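You operate a simulated robot arm through the tools that you are given. There is no shell and no other tool. Be economical: measure what you need, move in short steps, check, and stop when the job is done.

The job below is to be done with a simulated two-armed robot. You get a single attempt, and the scene is never put back.

## Task
Take the cap off the water bottle and lay it down on the top of the steel bench.

It is judged by the outcome, as a careful person would: the job done as asked, and still so three seconds after it is handed in. It fails if anything else is knocked over, pushed out of place, dropped, spilled or broken. A push-on lid holds only when it is set on centred and level and pressed home; a screw cap is set on level and turned clockwise until tight.

## Robot
Two 7-joint arms with two-finger parallel grippers on one trunk, on a base that drives. Base frame: it is fixed to the floor where the robot stands at the start and does not move with it; the origin is under the middle of the robot, x ahead of it, y to its left, z up; the surface under the hand at the start is at about z = 85. Units: cm, rad, N and s.
The left shoulder is at the start at [5, 20.9, 119.6], the right one opposite. With the tool pointing down near the work surface each hand reaches from about 24 to 90 cm from the robot's upright axis, wherever it stands, measured 20 degrees to its own side. Payload 4.4 kg a hand.
The TCP of each hand is the grasp point between the finger pads, 2.3 cm short of the fingertips. In the tool frame z runs along the fingers and y along their closing line. The gripper opens to 9.4 cm. The fingers are 3.8 cm wide and 1 cm thick; the gripper's body (5.4 by 9.6 cm) begins 3.9 cm behind the TCP.
Orientation is that of the tool frame in the base frame, as [roll, pitch, yaw] about the fixed x, y, z axes, in that order (R = Rz(yaw) Ry(pitch) Rx(roll)). With the fingers straight down and closing along the base's y, the tool's x points along the base's -x, its y along +y and its z along -z.

## Interface
- The arms move only by the tool jog_arm. It takes "left_increments", "right_increments" or both (then of equal length, played together; a hand with none holds still); each is a list of rows, each a list of 3 entries, a list of its own where there are three numbers: the gripper command, from -1 (shut) to 1 (fully open), values between in proportion, then the shift along the base's x, y, z in cm, then the turn, a rotation vector about the base's x, y, z in rad. In form: [[fingers, [x, y, z], [rx, ry, rz]], ...]. A call has 1 to 10 rows; each row is the pose to reach, as a shift and turn from the pose commanded when the call began. A row lasts 0.2 s, in which the tool goes at most 5 cm and 0.15 rad; a call with a longer step from one row to the next is refused whole, and so is a gripper value outside its range. Where a pose cannot be reached the arm comes as near as it can. A force on the tool above 40 N (or 10 N above the force at the start of the call, whichever is more), or a blocked arm, ends the call early, and 0.2 s more pass. Each finger travels about 10.8 cm/s and halts on what it meets, pressing with about 38 N; the grip force reading is that of the motor and also rises with nothing between the fingers. The clock runs only during rows and for 0.2 s after the last one: add rows that repeat a pose to give the fingers time. It gives the time, the measured TCP pose, the force on the tool (base axes), the opening and the grip force at its end, in the units of the frame above (readings bear some noise), with the torque about the TCP (base axes, N m) and any sound that the robot's microphone picked up.
- Cameras (640 x 400 px; columns grow to the right, rows downward): "scene" is now at [15.67, -2.37, 138.33]; the picture's right is [-0.24, -0.97, 0.00], its down [-0.42, 0.10, -0.90] and it looks along [0.87, -0.22, -0.43] (base axes); focal length 289 px, centre (320, 200). "left" rides on the left gripper at [8.7, -1.6, -7.5] in its tool frame; the picture's right is [0.18, 0.98, 0.00], its down [-0.58, 0.11, -0.81] and it looks along [-0.79, 0.15, 0.59] (tool axes); focal length 243 px, centre (320, 200). "right" rides on the right gripper at [8.6, 1.6, -7.4] in its tool frame; the picture's right is [-0.18, 0.98, 0.00], its down [-0.58, -0.11, -0.81] and it looks along [-0.79, -0.15, 0.59] (tool axes); focal length 243 px, centre (320, 200). There is no depth. A picture from a camera that has moved, and an enlarged one, comes with that camera's place and axes in the base frame and with its lens.
- get_image(camera): a new picture of that camera. It takes no simulated time.
- move_column(by): slides the trunk up (or, below 0, down) by that many cm; the arms and the scene camera ride with it, the base frame stays. It gives what a move gives, with no picture.
- roll_base(legs): drives the robot by 1 to 6 legs, each [ahead, left, turn to the left] in cm, cm and rad, along the robot's own axes; the way and the turn of a leg run together, so that a leg with both is an arc; at most 150 cm and 3.142 rad a leg. The arms and the cameras ride along, it lands a little off, and it stops where it bumps. It gives what a move gives.
- head_to(pan, tilt): turns the head with the scene camera to pan (to the left, within 1.396 rad either way) and tilt (down, from -0.506 to 1.204), counted from straight ahead of the robot. It gives what a move gives.
- inspect(camera, box): a new picture of the part [left, top, right, bottom] of that camera's present view, enlarged. It takes no simulated time.
- sign_off(): hands the job in; it is judged then, once.

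Work in short steps. Places have to be worked out from the pictures, the camera data and where the tool is seen: move nearer, look again, correct. Check each grasp and each placing, and mend what went wrong. You have 120 turns and 92 pictures in all, those below and enlarged ones among them. Open the grippers and draw the arms clear of the work before you hand the job in, unless the task says otherwise; then end with one line.

The tools are called after "Request:" as name(argument=value, ...) on one line, values as JSON. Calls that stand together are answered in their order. jog_arm: Moves the arms, as the interface text tells. Its arguments: {"type":"object","properties":{"left_increments":{"type":"array"},"right_increments":{"type":"array"}},"required":[]} The other tools are called the same way: move_column (by) slides the trunk up or down; roll_base (legs) drives the base; head_to (pan, tilt) turns the head that bears the scene camera; get_image (camera) takes a picture; inspect (camera, box) takes an enlarged picture of a part of a camera's view; sign_off () hands the job in.

At the start:

```text
time: 0.0
left_eef_pos: [66.05, 16.67, 121.25]
left_orientation: [-3.141, 0.0, -3.141]
left_ft_force: [-0.5, -0.6, 0.0]
left_wrist_torque: [-0.02, 0.01, -0.03]
left_finger_gap: 9.38
left_finger_force: 0.1
right_eef_pos: [56.43, -29.99, 123.86]
right_orientation: [3.141, 0.001, 3.14]
right_ft_force: [0.0, 0.3, -0.1]
right_wrist_torque: [0.01, 0.02, 0.04]
right_finger_gap: 9.4
right_finger_force: 0.1
trunk travel left (down, up): [-27.5, 28.8]
robot x, y, heading: [-0.09, 0.1, -0.004]
head pan, tilt: [-0.243, 0.449]
```

scene: 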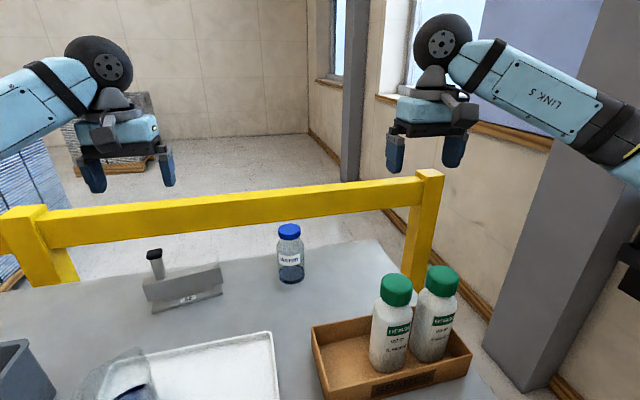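
right: 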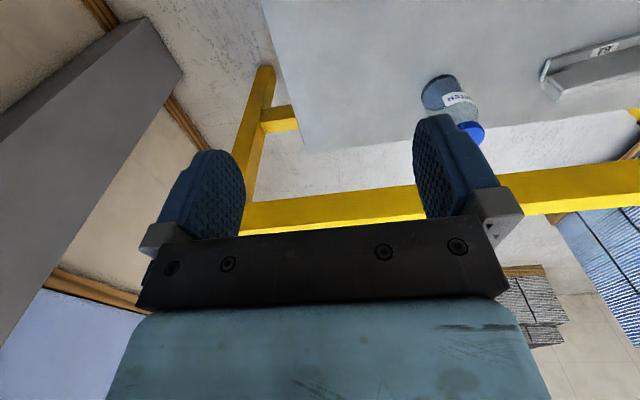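
left: 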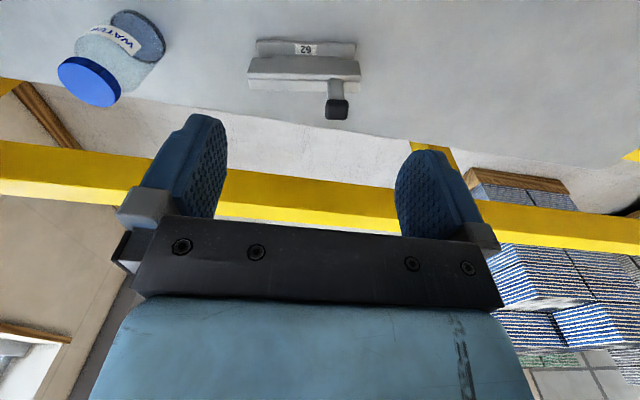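

I'll look closely at the bottles; the blue-capped one appears to be the WATER bottle, near (77, -10), cap near z 100.

Request:
inspect(camera="scene", box=[240, 210, 340, 300])

Request:
inspect(camera="scene", box=[310, 250, 480, 400])

Request:
inspect(camera="left", box=[40, 0, 200, 120])

```text
4.44 times, centred on (290, 255) of scene
camera zoom: at [15.67, -2.37, 138.33], right [-0.24, -0.97, 0.0], down [-0.42, 0.1, -0.9], along [0.87, -0.22, -0.43], focal length 1286 px, centre (453, -44)
```

zoom: 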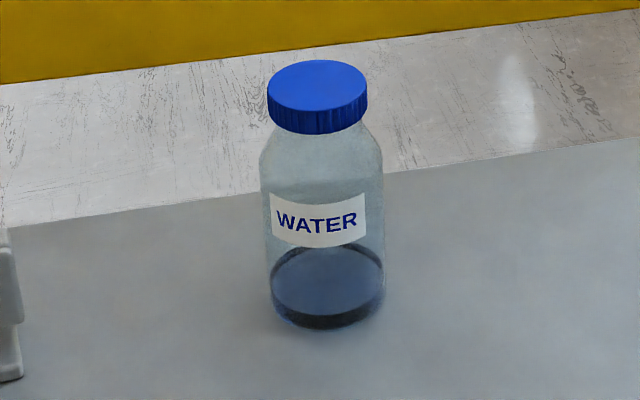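

```text
2.67 times, centred on (395, 325) of scene
camera zoom: at [15.67, -2.37, 138.33], right [-0.24, -0.97, 0.0], down [-0.42, 0.1, -0.9], along [0.87, -0.22, -0.43], focal length 772 px, centre (120, -133)
```

zoom: 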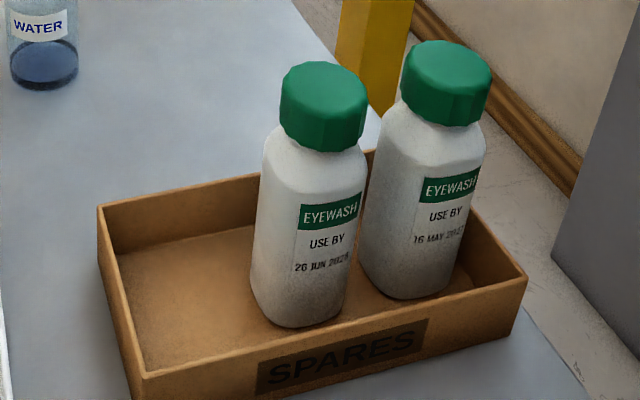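

```text
3.33 times, centred on (120, 60) of left
camera zoom: at [57.49, 15.17, 128.71], right [-0.19, 0.98, 0.0], down [0.58, 0.11, 0.81], along [0.79, 0.15, -0.59], focal length 809 px, centre (987, 667)
```

zoom: 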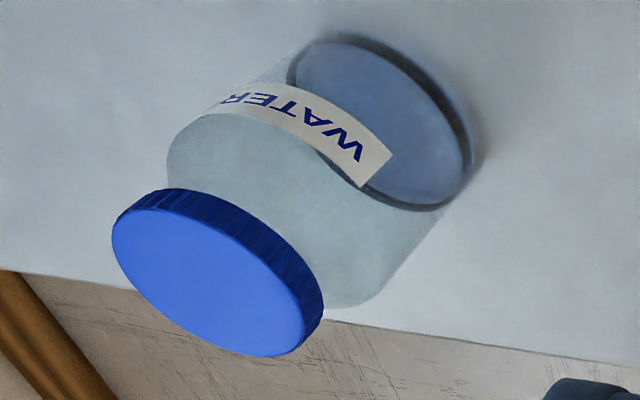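

The WATER bottle stands at about (78.4, -10.3), top near z 99.4, body about 7.4 cm wide. I need to know what sits around the grippers (camera bodies) before planning a side hold with the left hand and a cap turn from above with the right.

Request:
inspect(camera="scene", box=[0, 20, 220, 200])

Request:
inspect(camera="scene", box=[0, 220, 330, 400])

```text
2.22 times, centred on (110, 110) of scene
camera zoom: at [15.67, -2.37, 138.33], right [-0.24, -0.97, 0.0], down [-0.42, 0.1, -0.9], along [0.87, -0.22, -0.43], focal length 643 px, centre (787, 400)
```

zoom: 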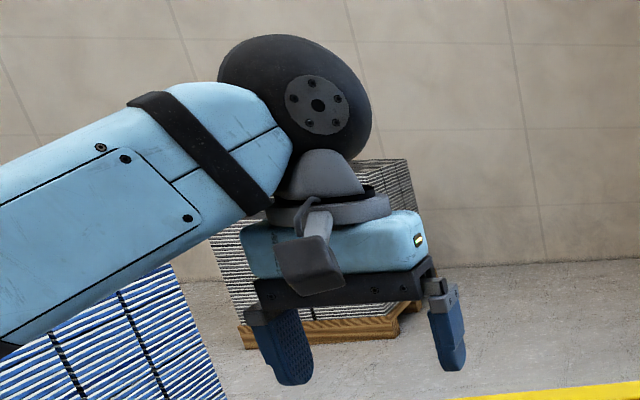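

```text
1.94 times, centred on (165, 310) of scene
camera zoom: at [15.67, -2.37, 138.33], right [-0.24, -0.97, 0.0], down [-0.42, 0.1, -0.9], along [0.87, -0.22, -0.43], focal length 561 px, centre (621, -13)
```

zoom: 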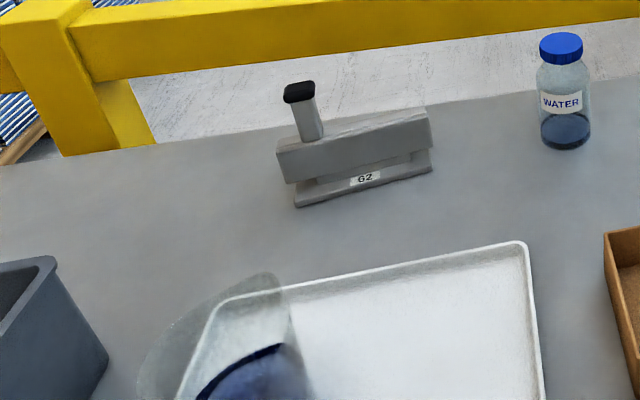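

The grippers carry real camera bodies, so the left hand should hold the bottle from the front-left with its camera on top. I turn the left hand about the vertical by +150° in two calls, while drawing it back a little.

Request:
jog_arm(left_increments=[[1, [-1, 0, 0], [0, 0, 0.145]], [1, [-2, 0, 0], [0, 0, 0.29]], [1, [-3, 0, 0], [0, 0, 0.436]], [1, [-4, 0, 0], [0, 0, 0.582]], [1, [-5, 0, 0], [0, 0, 0.727]], [1, [-6, 0, 0], [0, 0, 0.873]], [1, [-7, 0, 0], [0, 0, 1.018]], [1, [-8, 0, 0], [0, 0, 1.164]], [1, [-9, 0, 0], [0, 0, 1.309]], [1, [-9, 0, 0], [0, 0, 1.309]]])

```text
time: 2.2
left_eef_pos: [57.08, 16.65, 121.26]
left_orientation: [3.14, 0.001, -1.829]
left_ft_force: [-1.0, -0.2, 0.5]
left_wrist_torque: [-0.02, -0.03, 0.02]
left_finger_gap: 9.38
left_finger_force: 0.1
right_eef_pos: [56.4, -29.88, 123.93]
right_orientation: [-3.141, 0.0, -3.14]
right_ft_force: [0.5, -0.5, -0.4]
right_wrist_torque: [0.04, 0.0, 0.02]
right_finger_gap: 9.38
right_finger_force: 0.1
trunk travel left (down, up): [-27.5, 28.8]
robot x, y, heading: [-0.11, -0.07, -0.006]
head pan, tilt: [-0.243, 0.449]
```

First half went well; continuing the second half.

Request:
jog_arm(left_increments=[[1, [0, 0, 0], [0, 0, 0.145]], [1, [0, 0, 0], [0, 0, 0.29]], [1, [0, 0, 0], [0, 0, 0.436]], [1, [0, 0, 0], [0, 0, 0.582]], [1, [0, 0, 0], [0, 0, 0.727]], [1, [0, 0, 0], [0, 0, 0.873]], [1, [0, 0, 0], [0, 0, 1.018]], [1, [0, 0, 0], [0, 0, 1.164]], [1, [0, 0, 0], [0, 0, 1.309]], [1, [0, 0, 0], [0, 0, 1.309]]])

Request:
head_to(pan=0.1, tilt=0.75)

Request:
get_image(camera="scene")

```text
time: 4.4
left_eef_pos: [57.19, 16.77, 121.05]
left_orientation: [-3.141, 0.001, -0.812]
left_ft_force: [0.3, 0.0, -0.1]
left_wrist_torque: [-0.01, 0.0, -0.02]
left_finger_gap: 9.44
left_finger_force: 0.1
left hand out of reach, approached as far as the arm can: row 8, 9, 10
right_eef_pos: [56.5, -30.03, 123.87]
right_orientation: [3.141, 0.001, 3.142]
right_ft_force: [0.3, -0.8, -0.5]
right_wrist_torque: [0.0, 0.0, 0.01]
right_finger_gap: 9.39
right_finger_force: 0.0
trunk travel left (down, up): [-27.5, 28.8]
robot x, y, heading: [0.14, 0.37, 0.0]
head pan, tilt: [-0.243, 0.449]
```

```text
time: 5.2
left_eef_pos: [57.01, 16.71, 121.15]
left_orientation: [3.142, 0.0, -0.813]
left_ft_force: [0.7, 0.4, -0.1]
left_wrist_torque: [-0.01, -0.05, 0.02]
left_finger_gap: 9.42
left_finger_force: 0.1
right_eef_pos: [56.39, -29.91, 123.87]
right_orientation: [-3.14, 0.0, -3.141]
right_ft_force: [0.0, -1.0, -0.7]
right_wrist_torque: [0.01, -0.02, 0.0]
right_finger_gap: 9.4
right_finger_force: 0.1
trunk travel left (down, up): [-27.5, 28.8]
robot x, y, heading: [-0.03, 0.36, -0.002]
head pan, tilt: [0.099, 0.75]
```

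```text
83 pictures are left
camera scene: at [14.99, 0.65, 135.69], right [0.1, -1.0, 0.0], down [-0.68, -0.07, -0.73], along [0.73, 0.07, -0.68], focal length 289 px, centre (320, 200)
```

scene: 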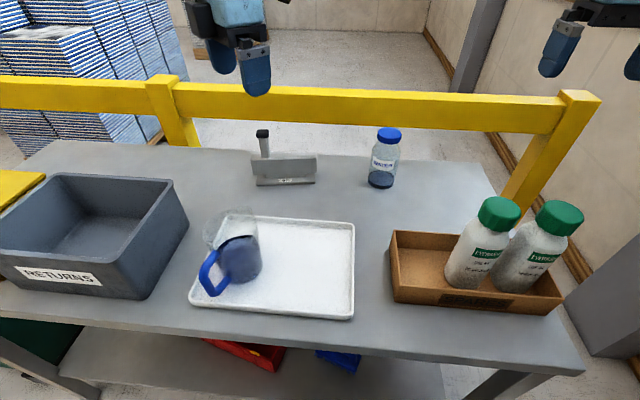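

The yaw stopped at about -47° (wrist limit); tilting may free it. I now tilt the left fingers up toward forward-right by 75° and see what pose results.

Request:
jog_arm(left_increments=[[1, [0, 0, 0], [-0.0725, -0.126, 0]], [1, [0, 0, 0], [-0.145, -0.252, 0]], [1, [0, 0, 0], [-0.2175, -0.378, 0]], [1, [0, 0, 0], [-0.29, -0.504, 0]], [1, [0, 0, 0], [-0.3625, -0.63, 0]], [1, [0, 0, 0], [-0.435, -0.756, 0]], [1, [0, 0, 0], [-0.5075, -0.882, 0]], [1, [0, 0, 0], [-0.58, -1.008, 0]], [1, [0, 0, 0], [-0.655, -1.134, 0]], [1, [0, 0, 0], [-0.655, -1.134, 0]]])

Request:
get_image(camera="scene")

```text
time: 7.4
left_eef_pos: [67.69, 23.49, 128.85]
left_orientation: [-2.536, -1.144, -1.303]
left_ft_force: [-0.5, 0.1, -0.3]
left_wrist_torque: [-0.03, 0.03, -0.02]
left_finger_gap: 9.37
left_finger_force: 0.2
left hand out of reach, approached as far as the arm can: row 1, 2, 3, 4, 5, 6, 7, 8, 9, 10
right_eef_pos: [56.4, -29.86, 123.8]
right_orientation: [3.141, 0.0, -3.141]
right_ft_force: [-0.1, -0.3, 0.1]
right_wrist_torque: [-0.01, -0.02, -0.01]
right_finger_gap: 9.41
right_finger_force: 0.1
trunk travel left (down, up): [-27.5, 28.8]
robot x, y, heading: [-0.32, -0.11, -0.003]
head pan, tilt: [0.099, 0.75]
```

```text
82 pictures are left
camera scene: at [15.02, 0.66, 135.68], right [0.1, -1.0, 0.0], down [-0.68, -0.07, -0.73], along [0.73, 0.07, -0.68], focal length 289 px, centre (320, 200)
```

scene: 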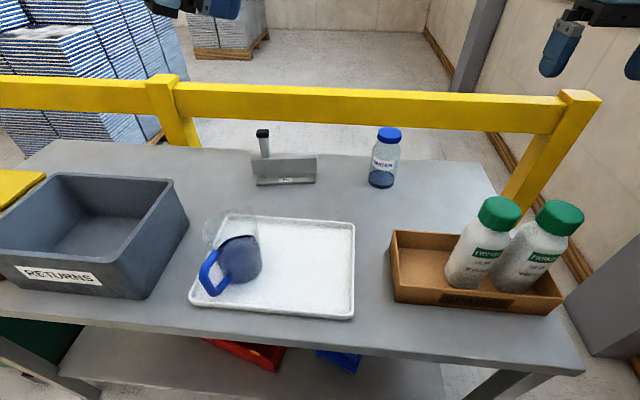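

The camera-up pose strains the arm, so I'll reverse it: with the camera underneath, a 20–25° downward tilt and a high grip (z≈93) still keeps the camera above the bench. Undoing the tilt first.

Request:
jog_arm(left_increments=[[1, [0, 0, 0], [0.0725, 0.126, 0]], [1, [0, 0, 0], [0.145, 0.252, 0]], [1, [0, 0, 0], [0.2175, 0.378, 0]], [1, [0, 0, 0], [0.29, 0.504, 0]], [1, [0, 0, 0], [0.3625, 0.63, 0]], [1, [0, 0, 0], [0.435, 0.756, 0]], [1, [0, 0, 0], [0.5075, 0.882, 0]], [1, [0, 0, 0], [0.58, 1.008, 0]], [1, [0, 0, 0], [0.655, 1.134, 0]], [1, [0, 0, 0], [0.655, 1.134, 0]]])

```text
time: 9.6
left_eef_pos: [68.06, 23.77, 128.99]
left_orientation: [3.0, 0.051, -0.818]
left_ft_force: [0.6, 0.0, 0.9]
left_wrist_torque: [0.0, -0.06, 0.01]
left_finger_gap: 9.4
left_finger_force: 0.1
right_eef_pos: [56.35, -29.86, 123.91]
right_orientation: [3.141, -0.001, -3.142]
right_ft_force: [-0.1, 0.1, 0.1]
right_wrist_torque: [-0.02, -0.01, 0.0]
right_finger_gap: 9.39
right_finger_force: 0.1
trunk travel left (down, up): [-27.5, 28.8]
robot x, y, heading: [-0.35, 0.52, 0.005]
head pan, tilt: [0.099, 0.75]
```

Commands follow the reached pose. Now I yaw back, first half, while moving to a clearer place.

Request:
jog_arm(left_increments=[[1, [-1, -1, 0], [0, 0, -0.148]], [1, [-2, -2, 0], [0, 0, -0.297]], [1, [-3, -3, 0], [0, 0, -0.445]], [1, [-4, -4, 0], [0, 0, -0.594]], [1, [-5, -5, 0], [0, 0, -0.742]], [1, [-6, -6, 0], [0, 0, -0.891]], [1, [-7, -7, 0], [0, 0, -1.04]], [1, [-8, -8, 0], [0, 0, -1.188]], [1, [-9, -9, 0], [0, 0, -1.337]], [1, [-9, -9, 0], [0, 0, -1.337]]])

Request:
jog_arm(left_increments=[[1, [-1, -1, 0], [0, 0, -0.148]], [1, [-2, -2, 0], [0, 0, -0.297]], [1, [-3, -3, 0], [0, 0, -0.445]], [1, [-4, -4, 0], [0, 0, -0.594]], [1, [-5, -4, 0], [0, 0, -0.742]], [1, [-6, -4, 0], [0, 0, -0.891]], [1, [-7, -4, 0], [0, 0, -1.04]], [1, [-8, -4, 0], [0, 0, -1.188]], [1, [-9, -4, 0], [0, 0, -1.337]], [1, [-9, -4, 0], [0, 0, -1.337]]])

```text
time: 11.8
left_eef_pos: [59.04, 14.91, 128.79]
left_orientation: [3.0, 0.049, -2.155]
left_ft_force: [0.7, -0.8, 0.6]
left_wrist_torque: [0.01, 0.01, 0.02]
left_finger_gap: 9.42
left_finger_force: 0.1
right_eef_pos: [56.42, -30.03, 123.99]
right_orientation: [3.14, -0.001, -3.141]
right_ft_force: [-0.2, -0.8, 0.4]
right_wrist_torque: [0.01, 0.0, 0.01]
right_finger_gap: 9.39
right_finger_force: 0.1
trunk travel left (down, up): [-27.5, 28.8]
robot x, y, heading: [-0.05, -0.12, 0.0]
head pan, tilt: [0.099, 0.75]
```

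```text
time: 14.0
left_eef_pos: [49.92, 10.78, 128.89]
left_orientation: [2.999, 0.049, 2.79]
left_ft_force: [0.9, 0.3, 0.4]
left_wrist_torque: [-0.01, 0.0, -0.02]
left_finger_gap: 9.43
left_finger_force: 0.1
right_eef_pos: [56.32, -29.99, 123.75]
right_orientation: [-3.141, -0.001, -3.141]
right_ft_force: [-0.7, -0.8, 0.2]
right_wrist_torque: [0.02, -0.02, 0.02]
right_finger_gap: 9.4
right_finger_force: 0.0
trunk travel left (down, up): [-27.5, 28.8]
robot x, y, heading: [-0.19, 0.15, -0.001]
head pan, tilt: [0.099, 0.75]
```

Now I set the left hand to point forward-right (yaw -20°, 22° below level) and move to a pre-grasp place about 14 cm short of the bottle, still high.

Request:
jog_arm(left_increments=[[1, [1.7, -1.8, -2.7], [-0.056, -0.114, -0.0096]], [1, [3.4, -3.6, -5.4], [-0.112, -0.228, -0.019]], [1, [5.1, -5.4, -8.1], [-0.168, -0.342, -0.029]], [1, [6.8, -7.2, -10.8], [-0.224, -0.456, -0.038]], [1, [8.5, -9, -13.5], [-0.281, -0.569, -0.048]], [1, [10.2, -10.8, -16.2], [-0.337, -0.683, -0.057]], [1, [11.9, -12.6, -18.9], [-0.393, -0.797, -0.067]], [1, [13.6, -14.4, -21.6], [-0.449, -0.911, -0.076]], [1, [15.2, -16.2, -24], [-0.505, -1.025, -0.086]], [1, [15.2, -16.2, -24], [-0.505, -1.025, -0.086]]])

Request:
head_to(pan=-0.1, tilt=0.6)

Request:
get_image(camera="scene")

Request:
get_image(camera="left")

```text
time: 16.2
left_eef_pos: [67.74, -1.86, 114.93]
left_orientation: [2.79, 1.339, 2.499]
left_ft_force: [0.7, 0.5, -0.4]
left_wrist_torque: [-0.03, -0.03, -0.07]
left_finger_gap: 9.41
left_finger_force: 0.1
right_eef_pos: [56.48, -28.96, 123.83]
right_orientation: [-3.142, 0.006, -3.133]
right_ft_force: [1.0, -0.5, -0.5]
right_wrist_torque: [0.05, 0.01, -0.02]
right_finger_gap: 9.4
right_finger_force: 0.0
trunk travel left (down, up): [-27.5, 28.8]
robot x, y, heading: [0.35, 0.54, 0.01]
head pan, tilt: [0.099, 0.75]
stopped in row 10 (left hand): the arm was blocked; the commanded pose is now the measured one
```

```text
time: 16.9
left_eef_pos: [67.6, -2.04, 115.33]
left_orientation: [2.811, 1.342, 2.511]
left_ft_force: [-0.3, 0.4, -0.7]
left_wrist_torque: [-0.02, -0.03, -0.01]
left_finger_gap: 9.39
left_finger_force: 0.0
right_eef_pos: [56.17, -28.62, 124.37]
right_orientation: [-3.137, 0.006, -3.135]
right_ft_force: [0.2, 1.0, -0.5]
right_wrist_torque: [0.02, -0.01, 0.01]
right_finger_gap: 9.39
right_finger_force: 0.1
trunk travel left (down, up): [-27.5, 28.8]
robot x, y, heading: [0.1, 0.89, 0.005]
head pan, tilt: [-0.099, 0.6]
```

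```text
81 pictures are left
camera scene: at [15.06, 0.0, 137.08], right [-0.09, -1.0, 0.0], down [-0.56, 0.05, -0.83], along [0.83, -0.08, -0.56], focal length 289 px, centre (320, 200)
```

scene: 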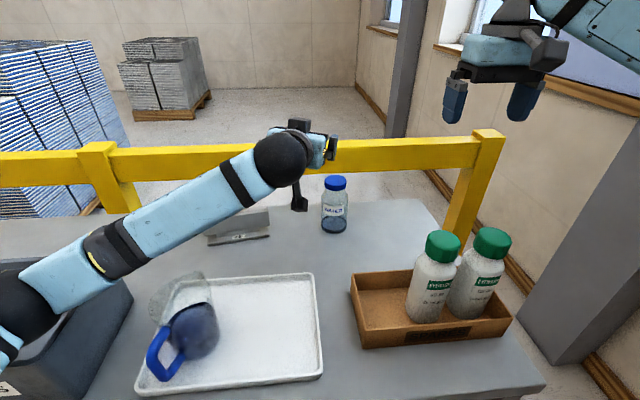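

```text
80 pictures are left
camera left: at [58.53, -0.37, 108.37], right [0.26, 0.96, -0.11], down [-0.61, 0.25, 0.75], along [0.74, -0.13, 0.66], focal length 243 px, centre (320, 200)
```

left: 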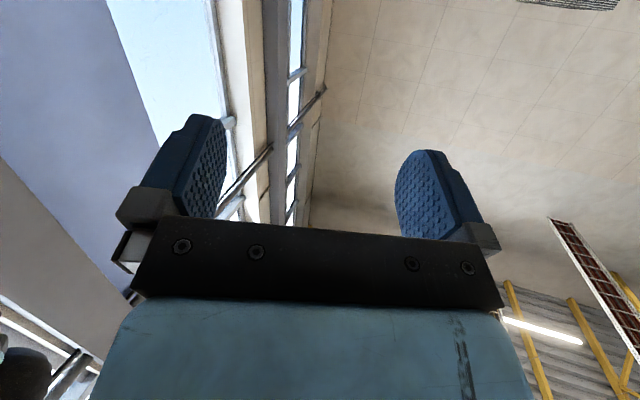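

The left elbow swung low and met the RETURNS bin. I lift the trunk straight up to free it and give the elbow height.

Request:
move_column(by=25)

Request:
head_to(pan=0.3, tilt=0.8)

Request:
get_image(camera="scene")

```text
time: 19.5
left_eef_pos: [67.89, -2.96, 139.22]
left_orientation: [2.855, 1.328, 2.546]
left_ft_force: [-0.8, 0.4, -0.4]
left_wrist_torque: [0.04, 0.03, 0.0]
left_finger_gap: 9.4
left_finger_force: 0.1
right_eef_pos: [56.79, -28.96, 148.89]
right_orientation: [-3.14, 0.0, -3.133]
right_ft_force: [-0.5, -0.3, -0.1]
right_wrist_torque: [-0.02, -0.02, 0.02]
right_finger_gap: 9.41
right_finger_force: 0.0
trunk travel left (down, up): [-52.5, 3.8]
robot x, y, heading: [-0.0, 0.45, 0.004]
head pan, tilt: [-0.099, 0.6]
```

```text
time: 20.4
left_eef_pos: [67.81, -2.88, 139.1]
left_orientation: [2.852, 1.328, 2.548]
left_ft_force: [0.3, -0.7, 0.4]
left_wrist_torque: [0.02, 0.01, -0.03]
left_finger_gap: 9.4
left_finger_force: 0.1
right_eef_pos: [56.83, -29.08, 148.92]
right_orientation: [3.141, 0.001, -3.135]
right_ft_force: [-0.3, -0.4, 0.4]
right_wrist_torque: [-0.05, 0.06, 0.0]
right_finger_gap: 9.39
right_finger_force: 0.0
trunk travel left (down, up): [-52.5, 3.8]
robot x, y, heading: [0.48, 0.3, -0.0]
head pan, tilt: [0.3, 0.799]
```

```text
79 pictures are left
camera scene: at [14.71, 2.9, 160.28], right [0.3, -0.95, 0.0], down [-0.68, -0.22, -0.7], along [0.67, 0.21, -0.72], focal length 289 px, centre (320, 200)
```

scene: 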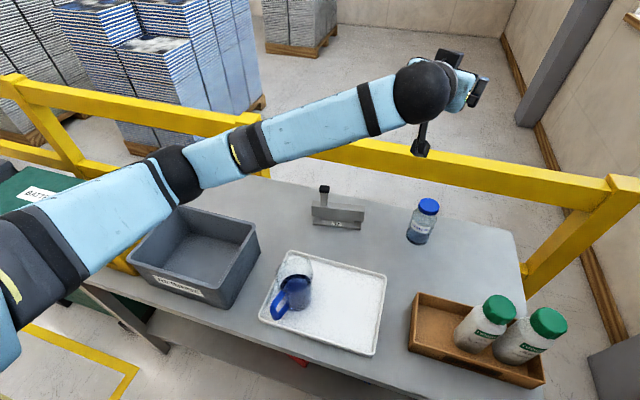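

I check whether the bin was displaced, by zooming at it for comparison with the earlier view.

Request:
inspect(camera="scene", box=[110, 180, 290, 320])

Request:
head_to(pan=0.1, tilt=0.75)

Request:
get_image(camera="scene")

```text
2.86 times, centred on (200, 250) of scene
camera zoom: at [14.71, 2.9, 160.28], right [0.3, -0.95, 0.0], down [-0.68, -0.22, -0.7], along [0.67, 0.21, -0.72], focal length 827 px, centre (663, 57)
```

zoom: 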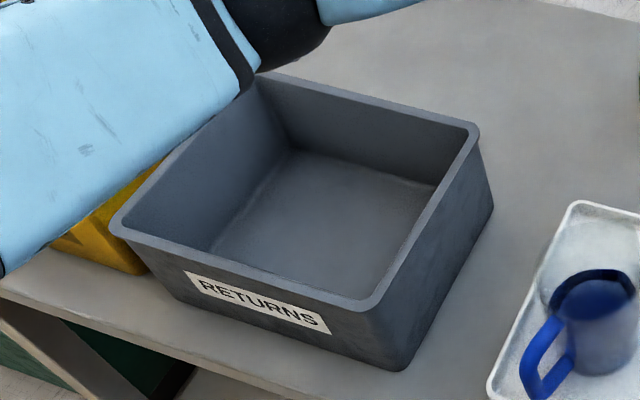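

```text
time: 21.1
left_eef_pos: [67.78, -2.97, 139.24]
left_orientation: [2.855, 1.328, 2.548]
left_ft_force: [0.1, 0.3, -0.5]
left_wrist_torque: [-0.03, 0.02, -0.01]
left_finger_gap: 9.4
left_finger_force: 0.0
right_eef_pos: [56.73, -29.0, 148.97]
right_orientation: [-3.139, 0.0, -3.136]
right_ft_force: [-0.2, 0.1, 0.6]
right_wrist_torque: [-0.02, -0.02, 0.0]
right_finger_gap: 9.4
right_finger_force: 0.1
trunk travel left (down, up): [-52.5, 3.8]
robot x, y, heading: [0.15, 0.56, 0.003]
head pan, tilt: [0.099, 0.75]
```

```text
77 pictures are left
camera scene: at [15.26, 1.35, 160.68], right [0.11, -0.99, 0.0], down [-0.68, -0.07, -0.73], along [0.73, 0.08, -0.68], focal length 289 px, centre (320, 200)
```

scene: 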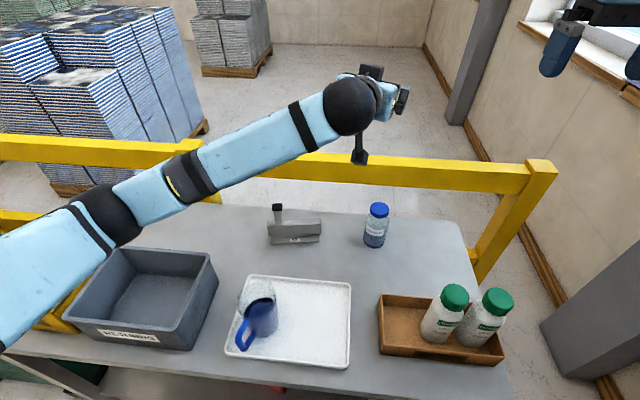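

The bin appears where it was (within measuring error). I drive the robot 10 cm to the right so the left elbow will keep clear of the bin when the hand goes down.

Request:
roll_base(legs=[[0, -10, 0]])

Request:
get_image(camera="scene")

```text
time: 22.6
left_eef_pos: [67.9, -12.73, 139.15]
left_orientation: [2.858, 1.329, 2.55]
left_ft_force: [0.1, 0.3, -0.1]
left_wrist_torque: [0.0, -0.03, -0.01]
left_finger_gap: 9.4
left_finger_force: 0.1
right_eef_pos: [56.88, -38.81, 148.92]
right_orientation: [-3.141, 0.001, -3.134]
right_ft_force: [0.0, 0.2, -0.4]
right_wrist_torque: [0.02, 0.01, 0.01]
right_finger_gap: 9.4
right_finger_force: 0.0
trunk travel left (down, up): [-52.5, 3.8]
robot x, y, heading: [0.46, -9.43, 0.004]
head pan, tilt: [0.099, 0.75]
```

```text
76 pictures are left
camera scene: at [15.3, -8.42, 160.68], right [0.1, -0.99, 0.0], down [-0.68, -0.07, -0.73], along [0.73, 0.08, -0.68], focal length 289 px, centre (320, 200)
```

scene: 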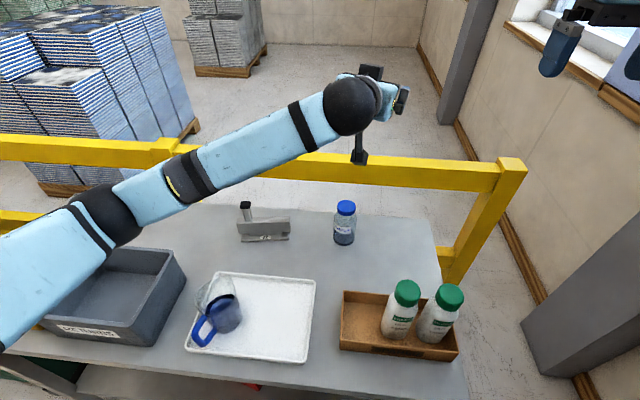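

Bottle confirmed at about (78, -10). I correct the left hand's tilt and lower it part-way behind the bottle, then look at the elbow.

Request:
jog_arm(left_increments=[[1, [-0.6, 1.5, -4], [-0.003, 0.033, -0.006]], [1, [-1.2, 3, -8], [-0.006, 0.066, -0.011]], [1, [-1.9, 4.6, -12], [-0.008, 0.1, -0.017]], [1, [-2.5, 6, -16], [-0.011, 0.133, -0.022]], [1, [-3.1, 7.6, -20], [-0.014, 0.1645, -0.028]], [1, [-3.1, 7.6, -24], [-0.014, 0.1645, -0.028]], [1, [-3.1, 7.6, -27], [-0.014, 0.1645, -0.028]]])

Request:
get_image(camera="scene")

```text
time: 24.2
left_eef_pos: [64.8, -5.31, 112.23]
left_orientation: [3.137, 1.186, 2.787]
left_ft_force: [0.0, 0.1, 0.1]
left_wrist_torque: [-0.02, -0.02, 0.0]
left_finger_gap: 9.39
left_finger_force: 0.0
right_eef_pos: [56.83, -38.89, 148.9]
right_orientation: [3.141, 0.0, -3.134]
right_ft_force: [0.1, -0.8, 0.3]
right_wrist_torque: [-0.02, -0.02, 0.01]
right_finger_gap: 9.39
right_finger_force: 0.0
trunk travel left (down, up): [-52.5, 3.8]
robot x, y, heading: [0.19, -9.33, 0.004]
head pan, tilt: [0.099, 0.75]
```

```text
75 pictures are left
camera scene: at [15.3, -8.55, 160.68], right [0.1, -0.99, 0.0], down [-0.68, -0.07, -0.73], along [0.73, 0.08, -0.68], focal length 289 px, centre (320, 200)
```

scene: 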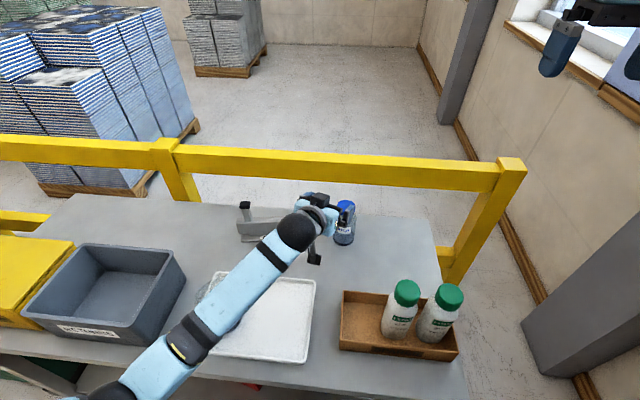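

The arm is clear so far; elbow sits over the bench's front edge. I raise the trunk a bit more and move the hand nearer and lower in small steps, since extending keeps the elbow higher.

Request:
move_column(by=3.5)

Request:
jog_arm(left_increments=[[1, [1.5, -0.5, -3.2], [0, 0, 0]], [1, [3, -1, -6.4], [0, 0, 0]], [1, [4.5, -1.5, -9.5], [0, 0, 0]], [1, [5.7, -1.9, -12.5], [0, 0, 0]], [1, [5.7, -1.9, -12.5], [0, 0, 0]]])

Request:
head_to(pan=0.2, tilt=0.95)

Request:
get_image(camera="scene")

```text
time: 25.0
left_eef_pos: [64.82, -5.21, 115.66]
left_orientation: [3.138, 1.184, 2.789]
left_ft_force: [0.9, 0.3, 0.4]
left_wrist_torque: [0.01, -0.01, -0.03]
left_finger_gap: 9.41
left_finger_force: 0.1
right_eef_pos: [56.92, -38.95, 152.47]
right_orientation: [-3.141, 0.0, -3.135]
right_ft_force: [-0.1, -0.1, 0.0]
right_wrist_torque: [-0.01, 0.05, 0.0]
right_finger_gap: 9.39
right_finger_force: 0.0
trunk travel left (down, up): [-56.0, 0.3]
robot x, y, heading: [0.36, -9.31, 0.004]
head pan, tilt: [0.099, 0.75]
```

```text
time: 26.2
left_eef_pos: [70.59, -7.01, 103.16]
left_orientation: [3.139, 1.186, 2.788]
left_ft_force: [0.1, -0.5, -0.4]
left_wrist_torque: [0.03, 0.02, 0.01]
left_finger_gap: 9.41
left_finger_force: 0.1
right_eef_pos: [56.79, -38.95, 152.57]
right_orientation: [3.141, 0.003, -3.135]
right_ft_force: [0.0, 0.4, 0.0]
right_wrist_torque: [-0.01, 0.01, 0.01]
right_finger_gap: 9.42
right_finger_force: 0.0
trunk travel left (down, up): [-56.0, 0.3]
robot x, y, heading: [0.25, -8.75, 0.008]
head pan, tilt: [0.099, 0.75]
```

```text
time: 26.9
left_eef_pos: [70.52, -7.09, 103.15]
left_orientation: [3.139, 1.185, 2.79]
left_ft_force: [0.2, -0.1, 0.1]
left_wrist_torque: [0.0, 0.02, 0.01]
left_finger_gap: 9.42
left_finger_force: 0.0
right_eef_pos: [56.84, -38.97, 152.42]
right_orientation: [-3.141, 0.0, -3.134]
right_ft_force: [-0.3, -0.5, -1.4]
right_wrist_torque: [0.0, 0.01, 0.03]
right_finger_gap: 9.45
right_finger_force: 0.1
trunk travel left (down, up): [-56.0, 0.3]
robot x, y, heading: [-0.24, -9.58, 0.005]
head pan, tilt: [0.201, 0.949]
```

```text
74 pictures are left
camera scene: at [14.18, -7.92, 162.63], right [0.2, -0.98, 0.0], down [-0.8, -0.17, -0.58], along [0.57, 0.12, -0.81], focal length 289 px, centre (320, 200)
```

scene: 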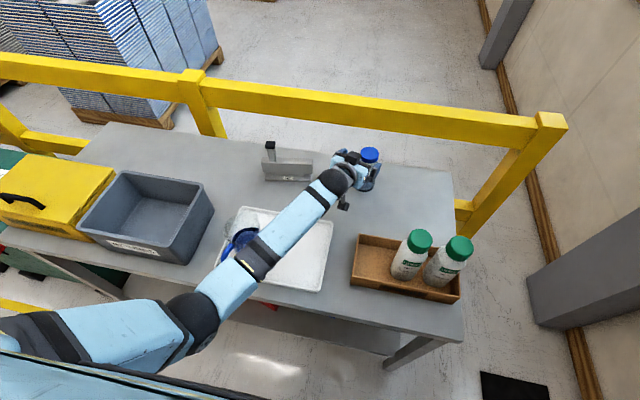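

Elbow is clear in front of the bench. I zoom on the fingers and bottle to align the open fingers with it before straddling it.

Request:
inspect(camera="scene", box=[300, 120, 420, 220])

Request:
get_image(camera="left")

```text
4.00 times, centred on (360, 170) of scene
camera zoom: at [14.18, -7.92, 162.63], right [0.2, -0.98, 0.0], down [-0.8, -0.17, -0.58], along [0.57, 0.12, -0.81], focal length 1158 px, centre (160, 320)
```

zoom: 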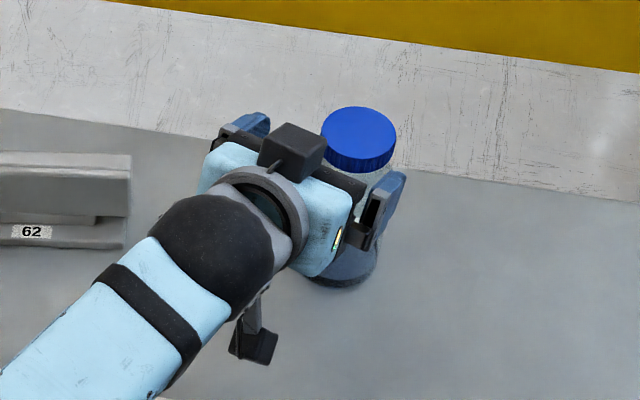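

```text
72 pictures are left
camera left: at [60.52, -5.03, 97.97], right [0.27, 0.95, -0.17], down [-0.46, 0.28, 0.84], along [0.85, -0.15, 0.51], focal length 243 px, centre (320, 200)
```

left: 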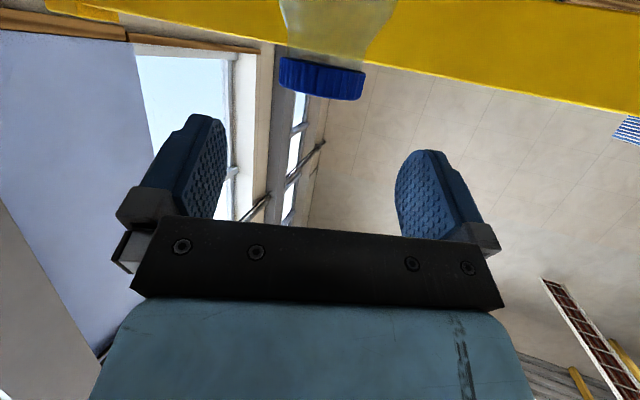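

The cap sits at about (77.9, -9.6), z 98–100.3, and the hand is aligned laterally. I move forward to straddle the bottle (1.3 cm short of its axis) at this height, then descend to z≈94 slowly.

Request:
jog_arm(left_increments=[[1, [2, -0.7, 0], [0, 0, 0]], [1, [4, -1.4, 0], [0, 0, 0]], [1, [6.1, -2.2, 0], [0, 0, 0]], [1, [6.1, -2.2, 0], [0, 0, 0]]])

Request:
inspect(camera="scene", box=[300, 120, 420, 220])

Request:
get_image(camera="left")

```text
time: 27.9
left_eef_pos: [76.73, -9.36, 103.18]
left_orientation: [3.138, 1.187, 2.787]
left_ft_force: [-0.3, -0.6, -0.6]
left_wrist_torque: [-0.01, 0.0, 0.02]
left_finger_gap: 9.42
left_finger_force: 0.0
right_eef_pos: [56.85, -38.84, 152.38]
right_orientation: [3.14, 0.0, -3.135]
right_ft_force: [0.0, -0.7, 0.0]
right_wrist_torque: [-0.01, -0.01, -0.02]
right_finger_gap: 9.4
right_finger_force: 0.0
trunk travel left (down, up): [-56.0, 0.3]
robot x, y, heading: [0.2, -9.25, 0.003]
head pan, tilt: [0.201, 0.949]
```

```text
4.00 times, centred on (360, 170) of scene
camera zoom: at [14.16, -7.91, 162.63], right [0.2, -0.98, 0.0], down [-0.8, -0.17, -0.58], along [0.57, 0.12, -0.81], focal length 1158 px, centre (160, 320)
```

zoom: 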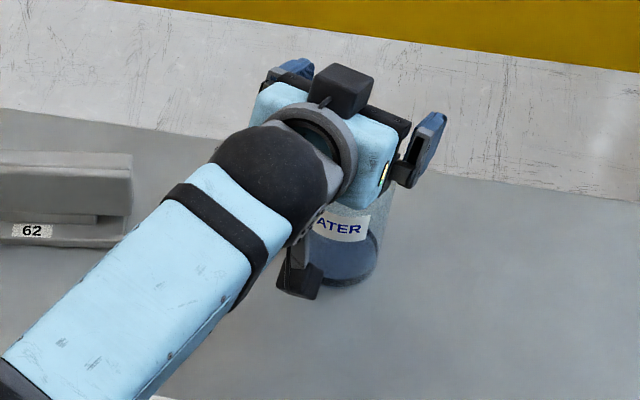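

```text
70 pictures are left
camera left: at [66.6, -7.38, 98.04], right [0.27, 0.95, -0.17], down [-0.46, 0.28, 0.84], along [0.85, -0.15, 0.51], focal length 243 px, centre (320, 200)
```

left: 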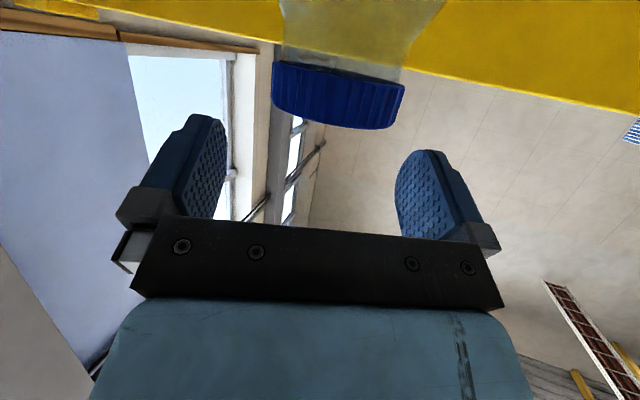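

Centred within ~0.3 cm. I descend to z≈94 with a small lateral correction.

Request:
jog_arm(left_increments=[[1, [0.07, 0.2, -1.5], [0, 0, 0]], [1, [0.07, 0.2, -3], [0, 0, 0]], [1, [0.07, 0.2, -4.5], [0, 0, 0]], [1, [0.07, 0.2, -6], [0, 0, 0]], [1, [0.07, 0.2, -7], [0, 0, 0]], [1, [0.07, 0.2, -8], [0, 0, 0]], [1, [0.07, 0.2, -8.7], [0, 0, 0]], [1, [0.07, 0.2, -9.2], [0, 0, 0]], [1, [0.07, 0.2, -9.2], [0, 0, 0]]])

Request:
get_image(camera="scene")

Request:
get_image(camera="left")

```text
time: 29.9
left_eef_pos: [76.68, -9.24, 94.0]
left_orientation: [3.14, 1.185, 2.791]
left_ft_force: [-0.1, 0.1, 0.2]
left_wrist_torque: [-0.03, 0.04, -0.02]
left_finger_gap: 9.38
left_finger_force: 0.1
right_eef_pos: [56.7, -38.9, 152.42]
right_orientation: [3.141, 0.0, -3.135]
right_ft_force: [0.0, 0.2, 0.5]
right_wrist_torque: [0.02, 0.0, 0.01]
right_finger_gap: 9.41
right_finger_force: 0.1
trunk travel left (down, up): [-56.0, 0.3]
robot x, y, heading: [0.11, -9.38, 0.006]
head pan, tilt: [0.201, 0.949]
```

```text
69 pictures are left
camera scene: at [14.18, -7.93, 162.63], right [0.2, -0.98, 0.0], down [-0.8, -0.17, -0.58], along [0.57, 0.12, -0.81], focal length 289 px, centre (320, 200)
```

scene: 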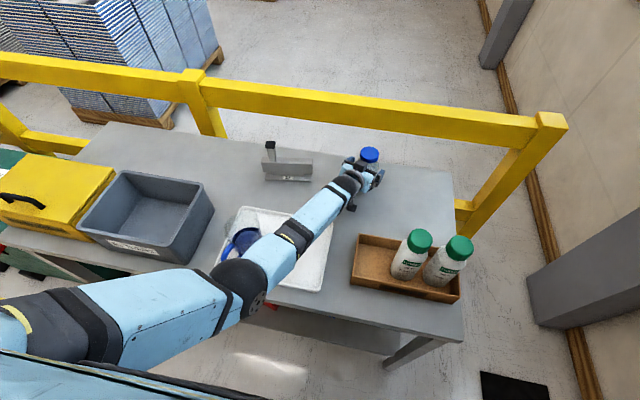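

```text
68 pictures are left
camera left: at [66.64, -7.18, 88.89], right [0.27, 0.95, -0.17], down [-0.46, 0.28, 0.84], along [0.85, -0.15, 0.51], focal length 243 px, centre (320, 200)
```

left: 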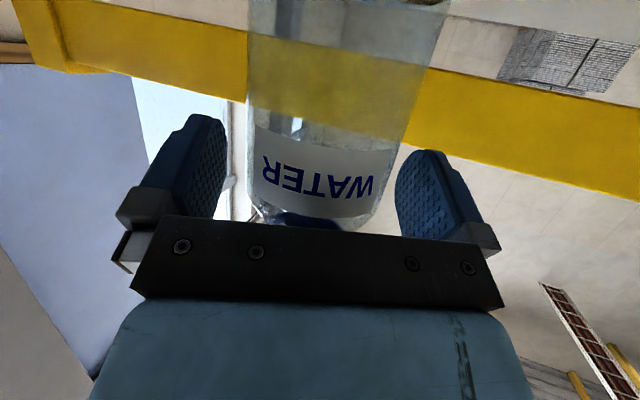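

The bottle is centred between the fingers. I close the left gripper on the body.

Request:
jog_arm(left_increments=[[0.6, [0, 0, 0], [0, 0, 0]], [0.4, [0, 0, 0], [0, 0, 0]], [-1, [0, 0, 0], [0, 0, 0]], [-1, [0, 0, 0], [0, 0, 0]], [-1, [0, 0, 0], [0, 0, 0]]])

Request:
inspect(camera="scene", box=[300, 120, 420, 220])

Request:
get_image(camera="left")

```text
time: 31.1
left_eef_pos: [76.46, -9.16, 94.01]
left_orientation: [3.137, 1.189, 2.788]
left_ft_force: [-0.3, -0.8, -0.2]
left_wrist_torque: [0.0, -0.02, 0.0]
left_finger_gap: 7.0
left_finger_force: 38.0
right_eef_pos: [56.83, -38.93, 152.49]
right_orientation: [3.142, 0.001, -3.135]
right_ft_force: [-0.6, -0.3, -0.7]
right_wrist_torque: [0.02, -0.01, -0.01]
right_finger_gap: 9.4
right_finger_force: 0.0
trunk travel left (down, up): [-56.0, 0.3]
robot x, y, heading: [0.65, -9.28, 0.004]
head pan, tilt: [0.201, 0.949]
```

```text
4.00 times, centred on (360, 170) of scene
camera zoom: at [14.18, -7.94, 162.63], right [0.2, -0.98, 0.0], down [-0.8, -0.17, -0.58], along [0.57, 0.12, -0.81], focal length 1158 px, centre (160, 320)
```

zoom: 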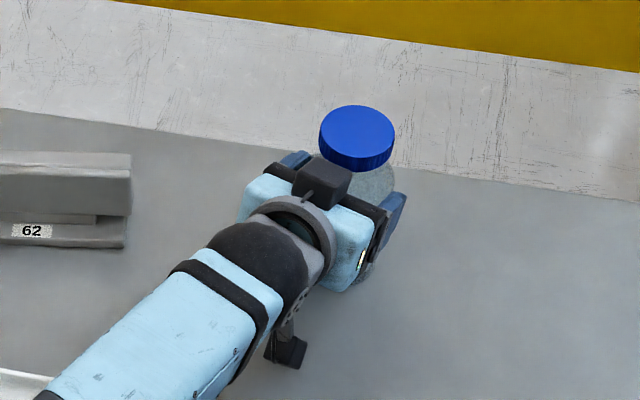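

```text
66 pictures are left
camera left: at [66.64, -7.18, 88.9], right [0.27, 0.95, -0.17], down [-0.46, 0.28, 0.84], along [0.85, -0.15, 0.51], focal length 243 px, centre (320, 200)
```

left: 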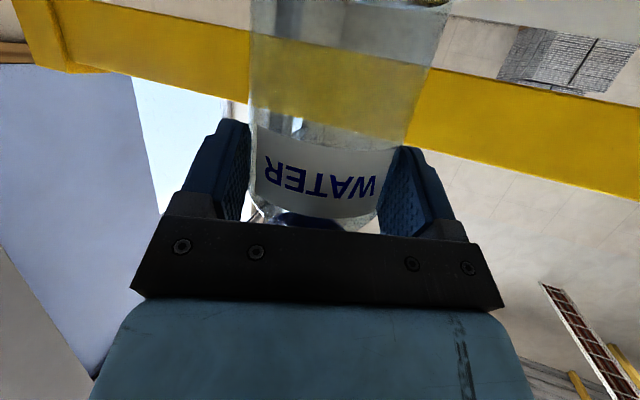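

The bottle is held (gap 7.0, 38 N) and hasn't shifted. Now I bring the right hand above the cap at z≈122.

Request:
jog_arm(right_increments=[[1, [2.1, 2.9, -3], [0, 0, 0]], [1, [4.2, 5.8, -6], [0, 0, 0]], [1, [6.3, 8.8, -9], [0, 0, 0]], [1, [8.4, 11.7, -12], [0, 0, 0]], [1, [10.5, 14.6, -15], [0, 0, 0]], [1, [12.6, 17.5, -18], [0, 0, 0]], [1, [14.7, 20.5, -21], [0, 0, 0]], [1, [16.8, 23.4, -24], [0, 0, 0]], [1, [18.9, 26.3, -27], [0, 0, 0]], [1, [21, 29.3, -30], [0, 0, 0]]])

Request:
get_image(camera="scene")

Request:
get_image(camera="right")

```text
time: 33.3
left_eef_pos: [76.69, -8.99, 94.09]
left_orientation: [-3.138, 1.187, 2.794]
left_ft_force: [0.3, 0.4, 1.3]
left_wrist_torque: [0.01, -0.03, -0.03]
left_finger_gap: 6.97
left_finger_force: 38.0
right_eef_pos: [77.97, -9.33, 122.58]
right_orientation: [-3.14, 0.001, -3.135]
right_ft_force: [0.3, 0.6, -0.7]
right_wrist_torque: [0.04, 0.02, 0.01]
right_finger_gap: 9.41
right_finger_force: 0.0
trunk travel left (down, up): [-56.0, 0.3]
robot x, y, heading: [0.79, -8.95, 0.009]
head pan, tilt: [0.201, 0.949]
```

```text
65 pictures are left
camera scene: at [14.23, -7.6, 162.62], right [0.2, -0.98, 0.0], down [-0.8, -0.17, -0.58], along [0.57, 0.12, -0.81], focal length 289 px, centre (320, 200)
```

scene: 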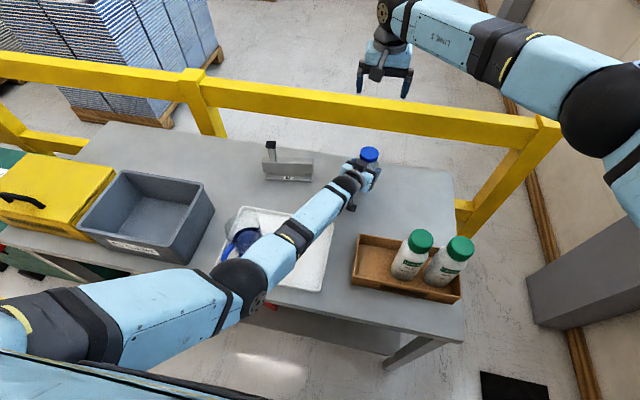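

```text
64 pictures are left
camera right: at [69.32, -7.62, 130.04], right [0.18, 0.98, 0.0], down [0.58, -0.1, 0.81], along [0.79, -0.14, -0.59], focal length 243 px, centre (320, 200)
```

right: 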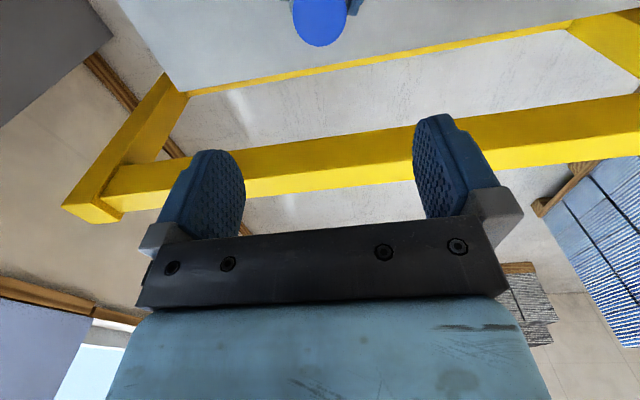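

Right hand is over the cap within ~0.3 cm. I test the wrist's range by turning it +1.45 rad here while lowering to z≈113.

Request:
jog_arm(right_increments=[[1, [0, 0, -1], [0, 0, 0.145]], [1, [0, 0, -2], [0, 0, 0.29]], [1, [0, 0, -3], [0, 0, 0.435]], [1, [0, 0, -4], [0, 0, 0.58]], [1, [0, 0, -5], [0, 0, 0.725]], [1, [0, 0, -6], [0, 0, 0.87]], [1, [0, 0, -7], [0, 0, 1.015]], [1, [0, 0, -8], [0, 0, 1.16]], [1, [0, 0, -9], [0, 0, 1.305]], [1, [0, 0, -9], [0, 0, 1.45]]])

Request:
jog_arm(right_increments=[[1, [0, 0, 0], [0, 0, 0.145]], [1, [0, 0, 0], [0, 0, 0.29]], [1, [0, 0, 0], [0, 0, 0.435]], [1, [0, 0, 0], [0, 0, 0.58]], [1, [0, 0, 0], [0, 0, 0.725]], [1, [0, 0, 0], [0, 0, 0.87]], [1, [0, 0, 0], [0, 0, 1.015]], [1, [0, 0, 0], [0, 0, 1.16]], [1, [0, 0, 0], [0, 0, 1.305]], [1, [0, 0, 0], [0, 0, 1.45]]])

```text
time: 35.5
left_eef_pos: [76.58, -9.44, 94.03]
left_orientation: [3.136, 1.186, 2.787]
left_ft_force: [-0.4, -1.7, 1.6]
left_wrist_torque: [-0.07, -0.01, 0.0]
left_finger_gap: 6.95
left_finger_force: 38.0
right_eef_pos: [78.87, -17.37, 117.72]
right_orientation: [-2.925, 0.067, -2.411]
right_ft_force: [0.0, 0.8, 0.5]
right_wrist_torque: [0.0, 0.01, 0.0]
right_finger_gap: 9.38
right_finger_force: 0.1
right hand out of reach, approached as far as the arm can: row 5, 6, 7, 8, 9, 10
trunk travel left (down, up): [-56.0, 0.3]
robot x, y, heading: [0.38, -9.19, 0.005]
head pan, tilt: [0.201, 0.949]
```

```text
time: 37.7
left_eef_pos: [76.62, -9.13, 93.98]
left_orientation: [3.135, 1.187, 2.79]
left_ft_force: [0.1, 1.2, 1.7]
left_wrist_torque: [-0.02, -0.04, -0.02]
left_finger_gap: 6.99
left_finger_force: 37.9
right_eef_pos: [57.47, -14.38, 111.32]
right_orientation: [-2.704, 0.073, -1.081]
right_ft_force: [-0.5, 0.1, -1.0]
right_wrist_torque: [0.02, 0.01, -0.03]
right_finger_gap: 9.4
right_finger_force: 0.0
right hand out of reach, approached as far as the arm can: row 1, 2, 3, 4, 5, 6, 7, 8, 9, 10
trunk travel left (down, up): [-56.0, 0.3]
robot x, y, heading: [0.31, -9.36, 0.009]
head pan, tilt: [0.201, 0.949]
```

The wrist limit in + is about +0.6 rad here and the hand drifted. I look at where it is before bringing it back.

Request:
get_image(camera="scene")

```text
63 pictures are left
camera scene: at [14.18, -7.96, 162.63], right [0.2, -0.98, 0.0], down [-0.8, -0.17, -0.58], along [0.57, 0.12, -0.81], focal length 289 px, centre (320, 200)
```

scene: 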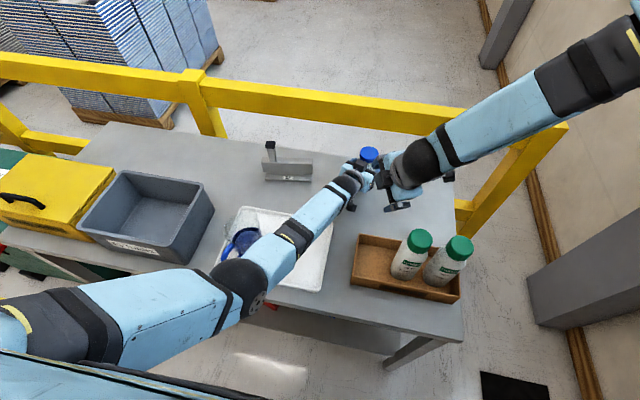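

The right hand hovers near the left wrist; I lift it straight up and away first.

Request:
jog_arm(right_increments=[[1, [0, 0, 4], [0, 0, 0]], [1, [0, 0, 8], [0, 0, 0]], [1, [0, -2, 12], [0, 0, -0.14]], [1, [0, -5, 15], [0, 0, -0.28]], [1, [0, -9, 17], [0, 0, -0.42]], [1, [0, -13, 19], [0, 0, -0.56]], [1, [0, -16, 20], [0, 0, -0.7]], [1, [0, -16, 20], [0, 0, -0.84]], [1, [0, -16, 20], [0, 0, -0.98]], [1, [0, -16, 20], [0, 0, -1.12]]])

```text
time: 39.9
left_eef_pos: [76.77, -9.1, 94.11]
left_orientation: [3.138, 1.188, 2.788]
left_ft_force: [0.4, -0.2, -0.3]
left_wrist_torque: [-0.11, -0.05, 0.01]
left_finger_gap: 6.98
left_finger_force: 37.7
right_eef_pos: [57.19, -30.14, 131.35]
right_orientation: [-2.705, 0.075, -2.207]
right_ft_force: [-0.6, -0.1, 0.7]
right_wrist_torque: [0.03, 0.02, -0.01]
right_finger_gap: 9.39
right_finger_force: 0.0
right hand out of reach, approached as far as the arm can: row 1, 2, 3, 4
trunk travel left (down, up): [-56.0, 0.3]
robot x, y, heading: [0.26, -9.14, 0.005]
head pan, tilt: [0.201, 0.949]
```

I now rotate the right hand to tool-down with its camera side toward +y (away from the left arm's line), in two calls about one axis.

Request:
jog_arm(right_increments=[[1, [0, 0, 0], [0.034, -0.005, -0.144]], [1, [0, 0, 0], [0.067, -0.01, -0.288]], [1, [0, 0, 0], [0.101, -0.015, -0.432]], [1, [0, 0, 0], [0.135, -0.02, -0.576]], [1, [0, 0, 0], [0.169, -0.0255, -0.72]], [1, [0, 0, 0], [0.202, -0.0305, -0.864]], [1, [0, 0, 0], [0.236, -0.0356, -1.008]], [1, [0, 0, 0], [0.27, -0.0407, -1.152]], [1, [0, 0, 0], [0.304, -0.0458, -1.296]], [1, [0, 0, 0], [0.337, -0.0508, -1.44]]])

Request:
jog_arm(right_increments=[[1, [0, 0, 0], [0.033, -0.005, -0.142]], [1, [0, 0, 0], [0.067, -0.01, -0.285]], [1, [0, 0, 0], [0.1, -0.015, -0.428]], [1, [0, 0, 0], [0.134, -0.02, -0.57]], [1, [0, 0, 0], [0.167, -0.025, -0.713]], [1, [0, 0, 0], [0.2, -0.03, -0.855]], [1, [0, 0, 0], [0.234, -0.035, -0.998]], [1, [0, 0, 0], [0.234, -0.035, -0.998]]])

```text
time: 42.1
left_eef_pos: [76.66, -9.17, 94.03]
left_orientation: [3.139, 1.186, 2.789]
left_ft_force: [-1.3, -0.4, -0.3]
left_wrist_torque: [-0.11, -0.02, 0.0]
left_finger_gap: 6.94
left_finger_force: 38.3
right_eef_pos: [56.99, -30.08, 131.4]
right_orientation: [-3.001, 0.177, 2.587]
right_ft_force: [0.3, -0.1, 0.7]
right_wrist_torque: [0.0, 0.02, -0.03]
right_finger_gap: 9.4
right_finger_force: 0.1
trunk travel left (down, up): [-56.0, 0.3]
robot x, y, heading: [0.34, -9.35, 0.003]
head pan, tilt: [0.201, 0.949]
```

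```text
time: 43.9
left_eef_pos: [76.59, -9.18, 94.1]
left_orientation: [3.138, 1.187, 2.791]
left_ft_force: [-0.4, -1.2, 0.7]
left_wrist_torque: [-0.04, 0.02, 0.0]
left_finger_gap: 6.97
left_finger_force: 38.5
right_eef_pos: [57.18, -30.1, 131.32]
right_orientation: [-3.14, -0.002, 1.572]
right_ft_force: [-0.5, -0.6, 0.4]
right_wrist_torque: [-0.01, 0.0, -0.03]
right_finger_gap: 9.4
right_finger_force: 0.1
trunk travel left (down, up): [-56.0, 0.3]
robot x, y, heading: [0.25, -9.41, 0.009]
head pan, tilt: [0.201, 0.949]
```

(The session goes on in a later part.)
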